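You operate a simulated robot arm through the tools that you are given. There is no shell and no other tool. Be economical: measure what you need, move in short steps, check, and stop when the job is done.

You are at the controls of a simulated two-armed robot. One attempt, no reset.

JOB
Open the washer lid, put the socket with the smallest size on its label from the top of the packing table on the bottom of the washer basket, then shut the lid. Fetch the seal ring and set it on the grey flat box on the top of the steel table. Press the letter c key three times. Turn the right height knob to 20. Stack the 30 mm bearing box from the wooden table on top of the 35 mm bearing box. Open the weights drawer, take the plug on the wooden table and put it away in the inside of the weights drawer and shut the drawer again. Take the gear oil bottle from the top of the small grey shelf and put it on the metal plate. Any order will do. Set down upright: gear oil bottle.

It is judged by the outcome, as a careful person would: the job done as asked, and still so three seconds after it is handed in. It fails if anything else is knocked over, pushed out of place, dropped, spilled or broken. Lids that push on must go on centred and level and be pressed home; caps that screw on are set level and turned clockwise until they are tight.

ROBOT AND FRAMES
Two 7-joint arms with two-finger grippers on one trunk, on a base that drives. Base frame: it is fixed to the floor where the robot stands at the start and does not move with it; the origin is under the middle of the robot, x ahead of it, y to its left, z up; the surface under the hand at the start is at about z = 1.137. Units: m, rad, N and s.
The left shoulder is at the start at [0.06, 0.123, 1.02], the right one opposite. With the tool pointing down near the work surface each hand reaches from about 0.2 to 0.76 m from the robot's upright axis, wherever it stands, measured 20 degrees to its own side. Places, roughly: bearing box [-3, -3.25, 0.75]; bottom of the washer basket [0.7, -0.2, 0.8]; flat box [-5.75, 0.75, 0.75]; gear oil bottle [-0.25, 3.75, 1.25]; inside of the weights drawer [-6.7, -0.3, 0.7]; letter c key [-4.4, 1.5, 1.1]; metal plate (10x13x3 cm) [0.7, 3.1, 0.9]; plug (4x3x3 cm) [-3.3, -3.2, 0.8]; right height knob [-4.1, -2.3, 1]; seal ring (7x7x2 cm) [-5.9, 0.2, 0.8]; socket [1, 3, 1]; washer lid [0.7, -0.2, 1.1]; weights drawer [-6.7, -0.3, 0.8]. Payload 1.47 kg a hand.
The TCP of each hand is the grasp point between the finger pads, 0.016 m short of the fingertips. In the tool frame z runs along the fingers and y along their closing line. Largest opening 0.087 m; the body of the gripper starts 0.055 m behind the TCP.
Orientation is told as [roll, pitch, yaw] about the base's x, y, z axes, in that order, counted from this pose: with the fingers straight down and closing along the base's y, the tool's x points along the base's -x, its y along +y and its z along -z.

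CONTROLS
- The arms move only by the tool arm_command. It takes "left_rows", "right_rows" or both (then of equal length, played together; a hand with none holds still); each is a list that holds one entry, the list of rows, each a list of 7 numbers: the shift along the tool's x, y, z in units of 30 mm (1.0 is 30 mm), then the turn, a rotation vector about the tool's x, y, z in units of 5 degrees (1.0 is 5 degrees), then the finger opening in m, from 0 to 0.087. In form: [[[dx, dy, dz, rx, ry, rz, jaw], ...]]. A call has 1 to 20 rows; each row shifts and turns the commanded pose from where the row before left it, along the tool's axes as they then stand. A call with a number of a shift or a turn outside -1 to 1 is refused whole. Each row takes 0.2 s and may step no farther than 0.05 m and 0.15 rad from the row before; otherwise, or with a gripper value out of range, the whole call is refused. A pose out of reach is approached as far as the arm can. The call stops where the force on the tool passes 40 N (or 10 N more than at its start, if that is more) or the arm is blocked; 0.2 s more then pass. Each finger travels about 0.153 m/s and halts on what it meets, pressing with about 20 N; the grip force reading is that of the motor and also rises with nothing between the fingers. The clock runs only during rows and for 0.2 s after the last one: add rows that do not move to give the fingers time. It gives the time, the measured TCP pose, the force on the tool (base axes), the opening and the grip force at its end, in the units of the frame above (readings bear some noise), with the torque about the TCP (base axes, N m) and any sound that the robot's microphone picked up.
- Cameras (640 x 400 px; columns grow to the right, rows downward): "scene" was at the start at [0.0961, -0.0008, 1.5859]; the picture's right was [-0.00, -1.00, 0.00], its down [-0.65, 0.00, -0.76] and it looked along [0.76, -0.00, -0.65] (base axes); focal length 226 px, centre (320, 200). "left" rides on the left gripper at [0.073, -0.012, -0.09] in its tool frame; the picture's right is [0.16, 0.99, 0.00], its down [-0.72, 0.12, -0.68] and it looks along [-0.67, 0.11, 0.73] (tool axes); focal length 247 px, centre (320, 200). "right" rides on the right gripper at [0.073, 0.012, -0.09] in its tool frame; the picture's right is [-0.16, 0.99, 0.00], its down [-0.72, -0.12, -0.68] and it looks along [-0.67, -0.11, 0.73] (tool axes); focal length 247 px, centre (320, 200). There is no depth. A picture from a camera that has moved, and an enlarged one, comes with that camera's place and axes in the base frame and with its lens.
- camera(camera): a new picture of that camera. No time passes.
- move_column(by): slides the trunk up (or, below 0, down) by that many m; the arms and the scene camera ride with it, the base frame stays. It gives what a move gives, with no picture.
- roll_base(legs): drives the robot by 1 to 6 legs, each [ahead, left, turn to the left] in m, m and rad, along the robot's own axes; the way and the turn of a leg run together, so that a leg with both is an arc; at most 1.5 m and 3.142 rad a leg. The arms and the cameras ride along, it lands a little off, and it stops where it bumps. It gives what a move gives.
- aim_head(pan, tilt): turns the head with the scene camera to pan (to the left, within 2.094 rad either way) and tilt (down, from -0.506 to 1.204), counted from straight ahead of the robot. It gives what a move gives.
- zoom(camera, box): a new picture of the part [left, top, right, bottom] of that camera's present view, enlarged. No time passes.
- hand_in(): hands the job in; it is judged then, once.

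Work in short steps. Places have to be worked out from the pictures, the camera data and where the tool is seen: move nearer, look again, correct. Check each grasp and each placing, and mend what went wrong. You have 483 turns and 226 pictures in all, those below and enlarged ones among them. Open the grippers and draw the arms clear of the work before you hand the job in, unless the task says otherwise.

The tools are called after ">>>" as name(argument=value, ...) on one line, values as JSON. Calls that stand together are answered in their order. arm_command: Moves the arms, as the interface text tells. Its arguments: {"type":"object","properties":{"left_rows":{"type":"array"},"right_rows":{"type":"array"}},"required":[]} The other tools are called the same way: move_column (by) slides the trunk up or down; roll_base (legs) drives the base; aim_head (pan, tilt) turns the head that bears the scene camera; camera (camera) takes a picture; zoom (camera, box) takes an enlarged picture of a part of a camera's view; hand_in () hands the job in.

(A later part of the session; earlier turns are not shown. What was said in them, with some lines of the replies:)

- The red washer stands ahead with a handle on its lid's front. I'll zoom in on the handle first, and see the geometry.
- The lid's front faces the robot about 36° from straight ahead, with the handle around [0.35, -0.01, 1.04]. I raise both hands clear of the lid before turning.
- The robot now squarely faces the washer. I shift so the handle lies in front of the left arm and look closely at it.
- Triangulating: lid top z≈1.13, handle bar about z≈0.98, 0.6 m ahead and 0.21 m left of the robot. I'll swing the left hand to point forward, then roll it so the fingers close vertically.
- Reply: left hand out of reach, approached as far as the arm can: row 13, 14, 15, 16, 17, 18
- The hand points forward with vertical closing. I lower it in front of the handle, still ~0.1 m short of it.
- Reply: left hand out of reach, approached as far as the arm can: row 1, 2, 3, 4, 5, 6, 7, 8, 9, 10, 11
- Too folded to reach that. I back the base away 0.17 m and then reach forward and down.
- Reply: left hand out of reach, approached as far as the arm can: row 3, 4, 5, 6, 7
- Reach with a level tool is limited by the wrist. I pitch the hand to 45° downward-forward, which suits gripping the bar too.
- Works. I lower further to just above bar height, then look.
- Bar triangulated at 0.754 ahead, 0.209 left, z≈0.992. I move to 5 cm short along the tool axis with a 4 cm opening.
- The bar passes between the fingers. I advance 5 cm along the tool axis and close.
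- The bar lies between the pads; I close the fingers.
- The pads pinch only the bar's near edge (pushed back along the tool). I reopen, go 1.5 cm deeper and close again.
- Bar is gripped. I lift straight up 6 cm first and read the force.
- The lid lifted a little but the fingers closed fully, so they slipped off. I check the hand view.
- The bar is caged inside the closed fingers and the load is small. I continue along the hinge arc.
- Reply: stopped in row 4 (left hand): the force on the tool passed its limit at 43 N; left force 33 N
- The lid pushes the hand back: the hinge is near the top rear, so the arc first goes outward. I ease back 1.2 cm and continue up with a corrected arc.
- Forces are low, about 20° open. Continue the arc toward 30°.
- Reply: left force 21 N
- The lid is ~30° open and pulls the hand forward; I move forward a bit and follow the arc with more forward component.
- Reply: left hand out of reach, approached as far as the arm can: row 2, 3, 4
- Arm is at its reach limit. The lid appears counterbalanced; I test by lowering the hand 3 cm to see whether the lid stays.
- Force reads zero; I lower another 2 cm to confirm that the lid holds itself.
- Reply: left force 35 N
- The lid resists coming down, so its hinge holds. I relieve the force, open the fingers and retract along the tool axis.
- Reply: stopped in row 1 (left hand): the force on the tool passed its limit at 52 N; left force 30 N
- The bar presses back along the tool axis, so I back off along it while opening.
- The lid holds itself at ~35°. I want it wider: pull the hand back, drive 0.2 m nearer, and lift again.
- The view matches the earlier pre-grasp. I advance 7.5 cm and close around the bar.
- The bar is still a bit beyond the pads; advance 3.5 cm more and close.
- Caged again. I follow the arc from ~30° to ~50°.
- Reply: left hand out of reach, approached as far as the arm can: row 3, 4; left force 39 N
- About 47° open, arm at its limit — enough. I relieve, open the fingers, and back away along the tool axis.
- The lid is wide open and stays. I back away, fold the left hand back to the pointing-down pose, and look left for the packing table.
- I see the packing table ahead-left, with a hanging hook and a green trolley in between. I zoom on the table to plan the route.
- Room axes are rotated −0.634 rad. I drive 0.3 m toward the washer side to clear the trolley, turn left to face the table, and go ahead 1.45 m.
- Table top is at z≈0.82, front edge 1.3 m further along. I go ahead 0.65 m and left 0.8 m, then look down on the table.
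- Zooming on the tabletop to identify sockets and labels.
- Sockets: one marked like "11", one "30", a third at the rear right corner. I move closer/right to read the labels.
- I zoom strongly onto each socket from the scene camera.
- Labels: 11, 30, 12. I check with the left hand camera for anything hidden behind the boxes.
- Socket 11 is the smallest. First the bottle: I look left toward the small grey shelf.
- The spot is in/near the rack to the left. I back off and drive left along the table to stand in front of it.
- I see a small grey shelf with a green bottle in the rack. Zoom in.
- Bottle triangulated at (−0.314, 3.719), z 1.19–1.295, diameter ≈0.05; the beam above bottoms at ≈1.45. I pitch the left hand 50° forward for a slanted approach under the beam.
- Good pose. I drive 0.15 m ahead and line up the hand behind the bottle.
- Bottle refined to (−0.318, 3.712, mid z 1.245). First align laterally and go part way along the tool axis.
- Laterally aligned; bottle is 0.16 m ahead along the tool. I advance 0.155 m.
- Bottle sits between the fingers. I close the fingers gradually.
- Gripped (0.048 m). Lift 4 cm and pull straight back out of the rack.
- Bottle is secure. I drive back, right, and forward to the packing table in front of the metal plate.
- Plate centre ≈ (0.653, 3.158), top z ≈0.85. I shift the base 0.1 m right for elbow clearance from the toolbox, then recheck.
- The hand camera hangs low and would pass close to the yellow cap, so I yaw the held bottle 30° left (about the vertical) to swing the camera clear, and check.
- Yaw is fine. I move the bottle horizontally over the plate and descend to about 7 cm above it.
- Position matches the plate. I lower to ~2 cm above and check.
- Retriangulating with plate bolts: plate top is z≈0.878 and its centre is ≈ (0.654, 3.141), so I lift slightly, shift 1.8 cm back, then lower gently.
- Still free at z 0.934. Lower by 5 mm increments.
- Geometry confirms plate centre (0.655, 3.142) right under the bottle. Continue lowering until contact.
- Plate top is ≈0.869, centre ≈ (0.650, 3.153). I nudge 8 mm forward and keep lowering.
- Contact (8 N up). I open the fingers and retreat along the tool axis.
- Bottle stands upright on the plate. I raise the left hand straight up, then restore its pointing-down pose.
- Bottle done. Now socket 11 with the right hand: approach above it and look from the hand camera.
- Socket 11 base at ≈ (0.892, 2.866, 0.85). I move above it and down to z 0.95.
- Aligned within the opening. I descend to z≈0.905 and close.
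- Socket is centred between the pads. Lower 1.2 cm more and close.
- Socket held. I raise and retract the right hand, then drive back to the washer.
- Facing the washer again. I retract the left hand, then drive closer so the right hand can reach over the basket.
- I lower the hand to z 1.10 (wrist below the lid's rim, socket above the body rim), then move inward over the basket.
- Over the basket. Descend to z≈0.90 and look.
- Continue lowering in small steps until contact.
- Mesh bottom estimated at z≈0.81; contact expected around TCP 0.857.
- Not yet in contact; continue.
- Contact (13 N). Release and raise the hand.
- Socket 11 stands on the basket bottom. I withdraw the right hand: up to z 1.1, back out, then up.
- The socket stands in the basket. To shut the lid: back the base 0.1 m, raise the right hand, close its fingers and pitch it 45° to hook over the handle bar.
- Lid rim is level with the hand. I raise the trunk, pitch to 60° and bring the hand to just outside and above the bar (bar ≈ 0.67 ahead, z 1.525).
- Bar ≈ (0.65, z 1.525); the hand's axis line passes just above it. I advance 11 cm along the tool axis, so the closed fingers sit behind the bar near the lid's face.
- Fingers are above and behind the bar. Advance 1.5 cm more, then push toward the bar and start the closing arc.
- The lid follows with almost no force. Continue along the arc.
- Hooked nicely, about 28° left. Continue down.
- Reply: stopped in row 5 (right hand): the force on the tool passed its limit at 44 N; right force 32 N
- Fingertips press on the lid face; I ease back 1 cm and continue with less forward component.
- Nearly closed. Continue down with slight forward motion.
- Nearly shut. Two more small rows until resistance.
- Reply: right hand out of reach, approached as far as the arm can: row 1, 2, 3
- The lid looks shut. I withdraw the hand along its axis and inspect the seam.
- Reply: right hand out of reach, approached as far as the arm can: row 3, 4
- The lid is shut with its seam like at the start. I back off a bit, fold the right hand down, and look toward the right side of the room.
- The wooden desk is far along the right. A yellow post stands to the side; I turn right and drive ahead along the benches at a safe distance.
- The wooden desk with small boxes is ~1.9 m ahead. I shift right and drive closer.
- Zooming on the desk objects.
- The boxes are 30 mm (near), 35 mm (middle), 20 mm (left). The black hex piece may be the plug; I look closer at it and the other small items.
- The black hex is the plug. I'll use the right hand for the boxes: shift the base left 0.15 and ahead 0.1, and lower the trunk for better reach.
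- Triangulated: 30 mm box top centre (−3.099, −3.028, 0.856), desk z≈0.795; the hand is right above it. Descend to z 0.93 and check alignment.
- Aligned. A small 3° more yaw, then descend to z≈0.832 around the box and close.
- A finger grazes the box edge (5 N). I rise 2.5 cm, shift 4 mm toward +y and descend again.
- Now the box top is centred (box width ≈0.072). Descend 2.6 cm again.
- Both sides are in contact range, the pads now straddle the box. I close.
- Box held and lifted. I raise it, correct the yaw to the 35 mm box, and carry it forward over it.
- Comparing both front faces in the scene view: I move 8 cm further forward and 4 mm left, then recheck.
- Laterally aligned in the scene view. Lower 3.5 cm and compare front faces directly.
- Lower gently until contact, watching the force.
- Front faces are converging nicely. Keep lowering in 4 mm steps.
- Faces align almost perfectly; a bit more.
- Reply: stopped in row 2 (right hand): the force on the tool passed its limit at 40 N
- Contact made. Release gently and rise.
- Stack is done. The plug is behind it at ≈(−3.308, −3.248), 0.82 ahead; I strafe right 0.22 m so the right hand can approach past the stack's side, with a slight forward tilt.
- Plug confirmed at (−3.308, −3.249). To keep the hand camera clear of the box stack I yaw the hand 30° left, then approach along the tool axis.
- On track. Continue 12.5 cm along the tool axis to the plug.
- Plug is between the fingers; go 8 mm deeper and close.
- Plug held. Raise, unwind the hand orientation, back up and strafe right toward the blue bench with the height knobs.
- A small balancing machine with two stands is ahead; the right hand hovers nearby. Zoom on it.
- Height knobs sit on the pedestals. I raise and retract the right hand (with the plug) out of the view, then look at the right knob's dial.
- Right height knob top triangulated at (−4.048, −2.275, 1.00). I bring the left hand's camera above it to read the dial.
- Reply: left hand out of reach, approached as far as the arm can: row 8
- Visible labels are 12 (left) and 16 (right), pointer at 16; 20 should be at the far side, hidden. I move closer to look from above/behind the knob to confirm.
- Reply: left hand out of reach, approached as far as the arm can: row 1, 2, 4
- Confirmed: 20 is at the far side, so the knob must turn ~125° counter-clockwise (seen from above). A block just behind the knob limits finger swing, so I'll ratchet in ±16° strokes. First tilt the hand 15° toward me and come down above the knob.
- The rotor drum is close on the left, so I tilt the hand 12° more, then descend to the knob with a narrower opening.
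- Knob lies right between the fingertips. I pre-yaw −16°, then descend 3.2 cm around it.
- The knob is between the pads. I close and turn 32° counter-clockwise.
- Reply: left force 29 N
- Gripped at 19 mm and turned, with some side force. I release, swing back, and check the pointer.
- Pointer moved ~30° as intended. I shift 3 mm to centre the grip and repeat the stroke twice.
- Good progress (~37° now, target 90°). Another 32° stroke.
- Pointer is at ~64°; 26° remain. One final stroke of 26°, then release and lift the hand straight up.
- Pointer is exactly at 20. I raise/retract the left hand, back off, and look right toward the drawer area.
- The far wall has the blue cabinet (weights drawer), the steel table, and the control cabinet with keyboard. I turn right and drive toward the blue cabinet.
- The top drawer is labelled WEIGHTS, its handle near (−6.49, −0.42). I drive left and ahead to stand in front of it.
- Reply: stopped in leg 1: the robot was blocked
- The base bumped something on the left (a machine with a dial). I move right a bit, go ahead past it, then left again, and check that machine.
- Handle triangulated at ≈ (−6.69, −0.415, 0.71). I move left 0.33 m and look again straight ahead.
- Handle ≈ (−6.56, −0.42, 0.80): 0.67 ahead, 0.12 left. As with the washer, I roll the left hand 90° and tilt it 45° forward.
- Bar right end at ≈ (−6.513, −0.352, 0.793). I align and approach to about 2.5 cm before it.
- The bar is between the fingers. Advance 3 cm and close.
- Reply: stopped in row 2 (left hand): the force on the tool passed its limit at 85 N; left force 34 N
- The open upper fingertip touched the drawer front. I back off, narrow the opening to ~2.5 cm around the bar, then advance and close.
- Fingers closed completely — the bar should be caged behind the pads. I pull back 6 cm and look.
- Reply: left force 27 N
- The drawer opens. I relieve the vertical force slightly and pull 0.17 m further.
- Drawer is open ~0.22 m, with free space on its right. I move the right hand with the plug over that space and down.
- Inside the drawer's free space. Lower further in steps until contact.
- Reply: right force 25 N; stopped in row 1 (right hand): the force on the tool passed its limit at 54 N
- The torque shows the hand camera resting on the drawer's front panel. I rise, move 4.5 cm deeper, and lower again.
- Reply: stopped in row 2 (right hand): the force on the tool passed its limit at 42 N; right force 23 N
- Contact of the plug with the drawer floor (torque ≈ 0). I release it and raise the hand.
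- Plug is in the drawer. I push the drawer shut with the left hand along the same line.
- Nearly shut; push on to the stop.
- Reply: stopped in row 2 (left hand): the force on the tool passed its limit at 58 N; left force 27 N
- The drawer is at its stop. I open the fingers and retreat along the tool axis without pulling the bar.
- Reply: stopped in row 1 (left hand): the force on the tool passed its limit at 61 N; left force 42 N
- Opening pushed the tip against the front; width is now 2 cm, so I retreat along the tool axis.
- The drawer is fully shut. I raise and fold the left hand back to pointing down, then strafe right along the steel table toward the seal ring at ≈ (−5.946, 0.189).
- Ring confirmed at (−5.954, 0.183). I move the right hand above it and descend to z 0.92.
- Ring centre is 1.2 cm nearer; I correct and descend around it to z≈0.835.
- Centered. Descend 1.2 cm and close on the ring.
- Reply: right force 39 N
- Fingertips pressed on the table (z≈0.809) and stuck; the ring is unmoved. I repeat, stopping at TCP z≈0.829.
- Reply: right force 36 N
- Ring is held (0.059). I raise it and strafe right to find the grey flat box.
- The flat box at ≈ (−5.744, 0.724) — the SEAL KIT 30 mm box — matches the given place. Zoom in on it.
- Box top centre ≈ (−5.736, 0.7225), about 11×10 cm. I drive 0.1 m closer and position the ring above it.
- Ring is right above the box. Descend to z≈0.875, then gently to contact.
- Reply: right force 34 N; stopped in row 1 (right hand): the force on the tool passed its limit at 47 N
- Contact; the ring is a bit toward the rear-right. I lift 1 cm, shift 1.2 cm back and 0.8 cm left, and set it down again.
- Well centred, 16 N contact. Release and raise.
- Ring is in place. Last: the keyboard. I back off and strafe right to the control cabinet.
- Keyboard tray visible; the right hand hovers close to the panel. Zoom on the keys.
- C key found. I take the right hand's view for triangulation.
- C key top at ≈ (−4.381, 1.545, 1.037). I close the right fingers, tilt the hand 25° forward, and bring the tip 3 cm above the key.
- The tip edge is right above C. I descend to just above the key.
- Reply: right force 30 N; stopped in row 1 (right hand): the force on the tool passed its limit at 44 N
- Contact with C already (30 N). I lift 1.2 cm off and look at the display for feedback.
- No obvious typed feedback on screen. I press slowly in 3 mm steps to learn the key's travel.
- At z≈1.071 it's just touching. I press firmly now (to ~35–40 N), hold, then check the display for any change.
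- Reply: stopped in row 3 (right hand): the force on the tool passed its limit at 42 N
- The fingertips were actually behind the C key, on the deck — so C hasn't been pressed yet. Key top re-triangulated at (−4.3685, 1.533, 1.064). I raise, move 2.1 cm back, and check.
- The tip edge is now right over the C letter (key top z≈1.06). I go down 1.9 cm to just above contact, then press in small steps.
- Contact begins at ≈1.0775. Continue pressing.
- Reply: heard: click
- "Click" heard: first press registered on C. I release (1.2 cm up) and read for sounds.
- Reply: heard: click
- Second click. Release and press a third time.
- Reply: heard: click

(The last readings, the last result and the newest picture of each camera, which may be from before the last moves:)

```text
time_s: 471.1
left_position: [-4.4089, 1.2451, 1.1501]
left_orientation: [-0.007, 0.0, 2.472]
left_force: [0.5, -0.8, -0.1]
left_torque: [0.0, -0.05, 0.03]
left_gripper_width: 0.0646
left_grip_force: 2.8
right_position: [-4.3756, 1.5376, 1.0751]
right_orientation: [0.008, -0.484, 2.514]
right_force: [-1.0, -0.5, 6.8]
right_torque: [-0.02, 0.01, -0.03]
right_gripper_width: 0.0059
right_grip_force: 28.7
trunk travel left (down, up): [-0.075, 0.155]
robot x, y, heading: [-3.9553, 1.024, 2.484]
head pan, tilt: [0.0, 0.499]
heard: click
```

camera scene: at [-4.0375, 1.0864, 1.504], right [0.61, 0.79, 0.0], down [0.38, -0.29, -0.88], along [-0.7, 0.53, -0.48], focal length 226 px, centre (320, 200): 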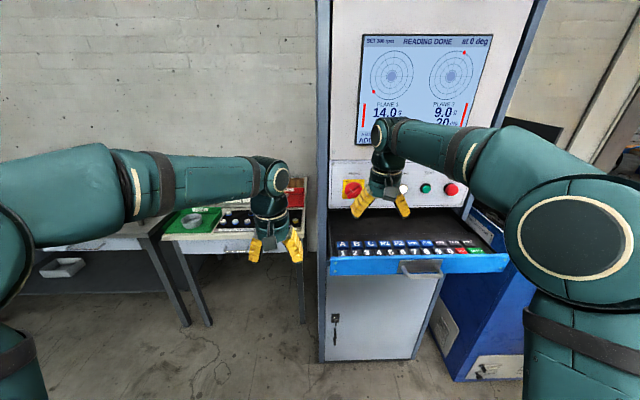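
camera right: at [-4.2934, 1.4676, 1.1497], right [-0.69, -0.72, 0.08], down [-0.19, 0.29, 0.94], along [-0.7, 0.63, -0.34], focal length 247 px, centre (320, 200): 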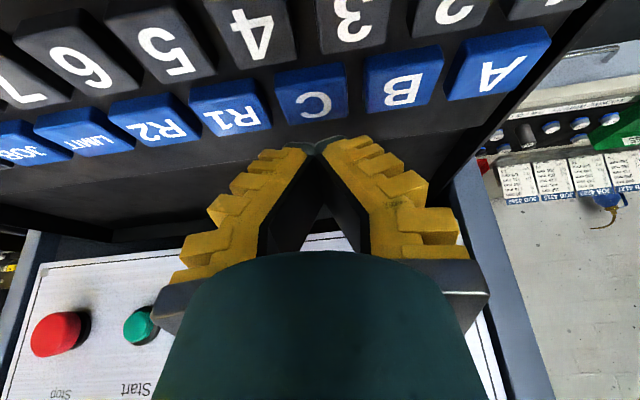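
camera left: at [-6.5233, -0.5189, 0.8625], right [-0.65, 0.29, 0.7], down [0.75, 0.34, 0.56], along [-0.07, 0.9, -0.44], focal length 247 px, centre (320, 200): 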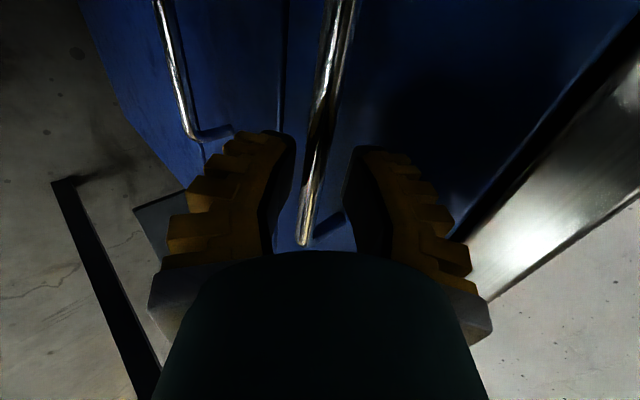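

Third click. I lift straight up clear of the keys, then back the base away and open the grippers.

>>> arm_command(right_rows=[[[-0.42, 0, -0.9, 0, 0, 0, 0.0], [-0.42, 0, -0.9, 0, 0, 0, 0.0], [-0.42, 0, -0.9, 0, 0, 0, 0.0], [-0.42, 0, -0.9, 0, 0, 0, 0.0]]])

>>> roll_base(legs=[[-0.4, 0.0, 0.0]])

>>> arm_command(left_rows=[[[0, 0, 0, 0, 0, 0, 0.087], [0, 0, 0, 0, 0, 0, 0.087], [0, 0, 0, 0, 0, 0, 0.087], [0, 0, 0, 0, 0, 0, 0.087]]], right_rows=[[[0, 0, 0, 0, 0, 0, 0.087], [0, 0, 0, 0, 0, 0, 0.087], [0, 0, 0, 0, 0, 0, 0.087], [0, 0, 0, 0, 0, 0, 0.087]]])

>>> camera(camera="scene")

```text
time_s: 472.1
left_position: [-4.4086, 1.2461, 1.1494]
left_orientation: [-0.008, 0.0, 2.475]
left_force: [0.3, 0.4, -0.5]
left_torque: [0.04, 0.02, -0.03]
left_gripper_width: 0.0643
left_grip_force: 3.2
right_position: [-4.37, 1.5355, 1.1943]
right_orientation: [0.007, -0.482, 2.514]
right_force: [0.2, -0.6, -0.2]
right_torque: [-0.03, 0.02, 0.0]
right_gripper_width: 0.0
right_grip_force: 28.3
trunk travel left (down, up): [-0.075, 0.155]
robot x, y, heading: [-3.9568, 1.0248, 2.489]
head pan, tilt: [0.0, 0.499]
```

```text
time_s: 474.6
left_position: [-4.0916, 1.0044, 1.1484]
left_orientation: [-0.008, -0.002, 2.47]
left_force: [0.0, -0.5, -0.3]
left_torque: [-0.01, 0.01, -0.02]
left_gripper_width: 0.0646
left_grip_force: 3.6
right_position: [-4.0528, 1.2926, 1.1931]
right_orientation: [0.007, -0.482, 2.513]
right_force: [-0.1, -0.4, -0.5]
right_torque: [0.02, -0.01, -0.02]
right_gripper_width: 0.0
right_grip_force: 27.9
trunk travel left (down, up): [-0.075, 0.155]
robot x, y, heading: [-3.6396, 0.7881, 2.486]
head pan, tilt: [0.0, 0.499]
```

```text
time_s: 475.6
left_position: [-4.0918, 1.0036, 1.1501]
left_orientation: [-0.008, 0.001, 2.471]
left_force: [-0.1, 0.1, 0.3]
left_torque: [0.03, 0.01, 0.0]
left_gripper_width: 0.0871
left_grip_force: 0.1
right_position: [-4.0535, 1.2941, 1.1933]
right_orientation: [0.007, -0.484, 2.514]
right_force: [-0.1, 0.1, 0.0]
right_torque: [-0.02, -0.01, 0.0]
right_gripper_width: 0.0872
right_grip_force: 0.0
trunk travel left (down, up): [-0.075, 0.155]
robot x, y, heading: [-3.646, 0.7818, 2.481]
head pan, tilt: [0.0, 0.499]
```

```text
25 pictures are left
camera scene: at [-3.7208, 0.8432, 1.5041], right [0.61, 0.79, 0.0], down [0.38, -0.29, -0.88], along [-0.7, 0.54, -0.48], focal length 226 px, centre (320, 200)
```

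scene: 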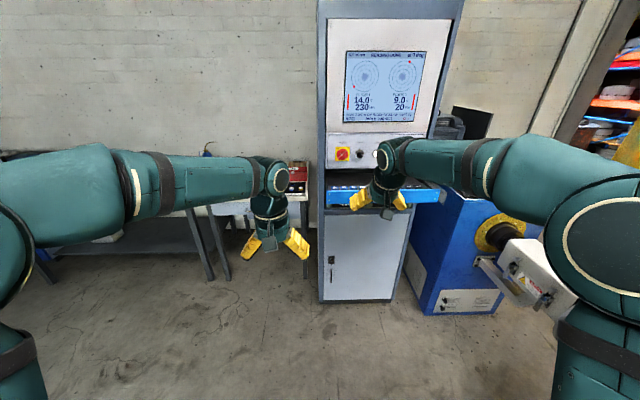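

All tasks done; a quick check of the drawer/steel table and the balancer from here.

>>> aim_head(pan=0.75, tilt=0.3)

>>> zoom(camera="scene", box=[160, 120, 480, 320])

>>> aim_head(pan=1.75, tilt=0.3)

>>> zoom(camera="scene", box=[160, 100, 480, 300])

```text
time_s: 476.7
left_position: [-4.092, 1.004, 1.149]
left_orientation: [-0.008, 0.0, 2.472]
left_force: [0.3, -0.3, -0.3]
left_torque: [0.02, 0.0, -0.01]
left_gripper_width: 0.0871
left_grip_force: 0.1
right_position: [-4.0528, 1.2944, 1.1941]
right_orientation: [0.007, -0.483, 2.513]
right_force: [0.1, 0.8, 0.1]
right_torque: [0.01, -0.02, 0.02]
right_gripper_width: 0.087
right_grip_force: 0.1
trunk travel left (down, up): [-0.075, 0.155]
robot x, y, heading: [-3.6447, 0.7822, 2.483]
head pan, tilt: [0.75, 0.3]
```

```text
2.00 times, centred on (320, 220) of scene
camera zoom: at [-3.7417, 0.779, 1.5225], right [-0.09, 1.0, 0.0], down [0.29, 0.03, -0.96], along [-0.95, -0.09, -0.3], focal length 452 px, centre (320, 160)
```

zoom: 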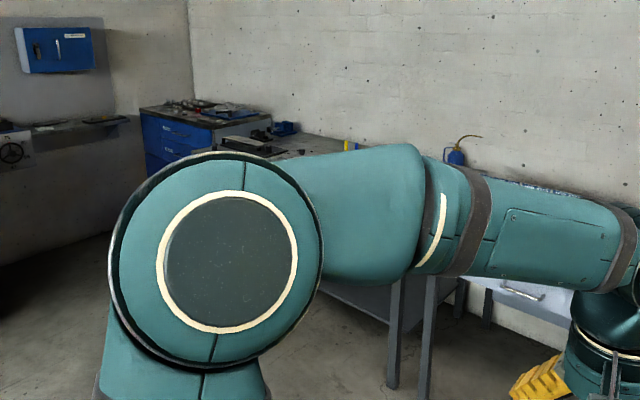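

```text
time_s: 478.0
left_position: [-4.0917, 1.0044, 1.1491]
left_orientation: [-0.009, -0.001, 2.472]
left_force: [0.3, 0.7, 0.3]
left_torque: [0.02, 0.01, 0.01]
left_gripper_width: 0.0869
left_grip_force: 0.1
right_position: [-4.0525, 1.2921, 1.194]
right_orientation: [0.008, -0.483, 2.515]
right_force: [-0.9, -0.2, 0.2]
right_torque: [0.01, 0.01, 0.01]
right_gripper_width: 0.0869
right_grip_force: 0.0
trunk travel left (down, up): [-0.075, 0.155]
robot x, y, heading: [-3.6426, 0.7823, 2.483]
head pan, tilt: [1.751, 0.3]
```

```text
2.00 times, centred on (320, 200) of scene
camera zoom: at [-3.6916, 0.7048, 1.5225], right [-0.89, 0.46, 0.0], down [0.14, 0.26, -0.96], along [-0.44, -0.85, -0.3], focal length 452 px, centre (320, 200)
```

zoom: 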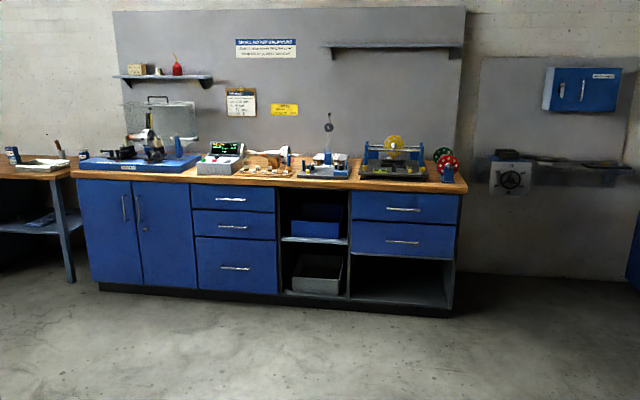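

Everything looks in order: the balancer is intact, the drawer is shut, the grippers are open and the arms are clear. I hand the job in.

>>> hand_in()

```text
The job is handed in.
```

All seven parts of the job are done and handed in:
- **Washer:** the 11 mm socket is on the bottom of the basket and the lid is shut.
- **Seal ring:** it is on the grey flat box, which I took to be the 30 mm seal kit box at the place you gave.
- **Key C:** pressed three times, with three clicks heard.
- **Knob:** the right height knob points to 20.
- **Boxes:** the 30 mm bearing box is stacked on the 35 mm one.
- **Drawer:** the plug is in the weights drawer and the drawer is shut.
- **Bottle:** the gear oil bottle stands upright on the metal plate.

Two unintended contacts: the balancer's rotor turned a little while I set the knob, and the base bumped something on the left near the drawer. Nothing looked displaced in the pictures I took afterwards.
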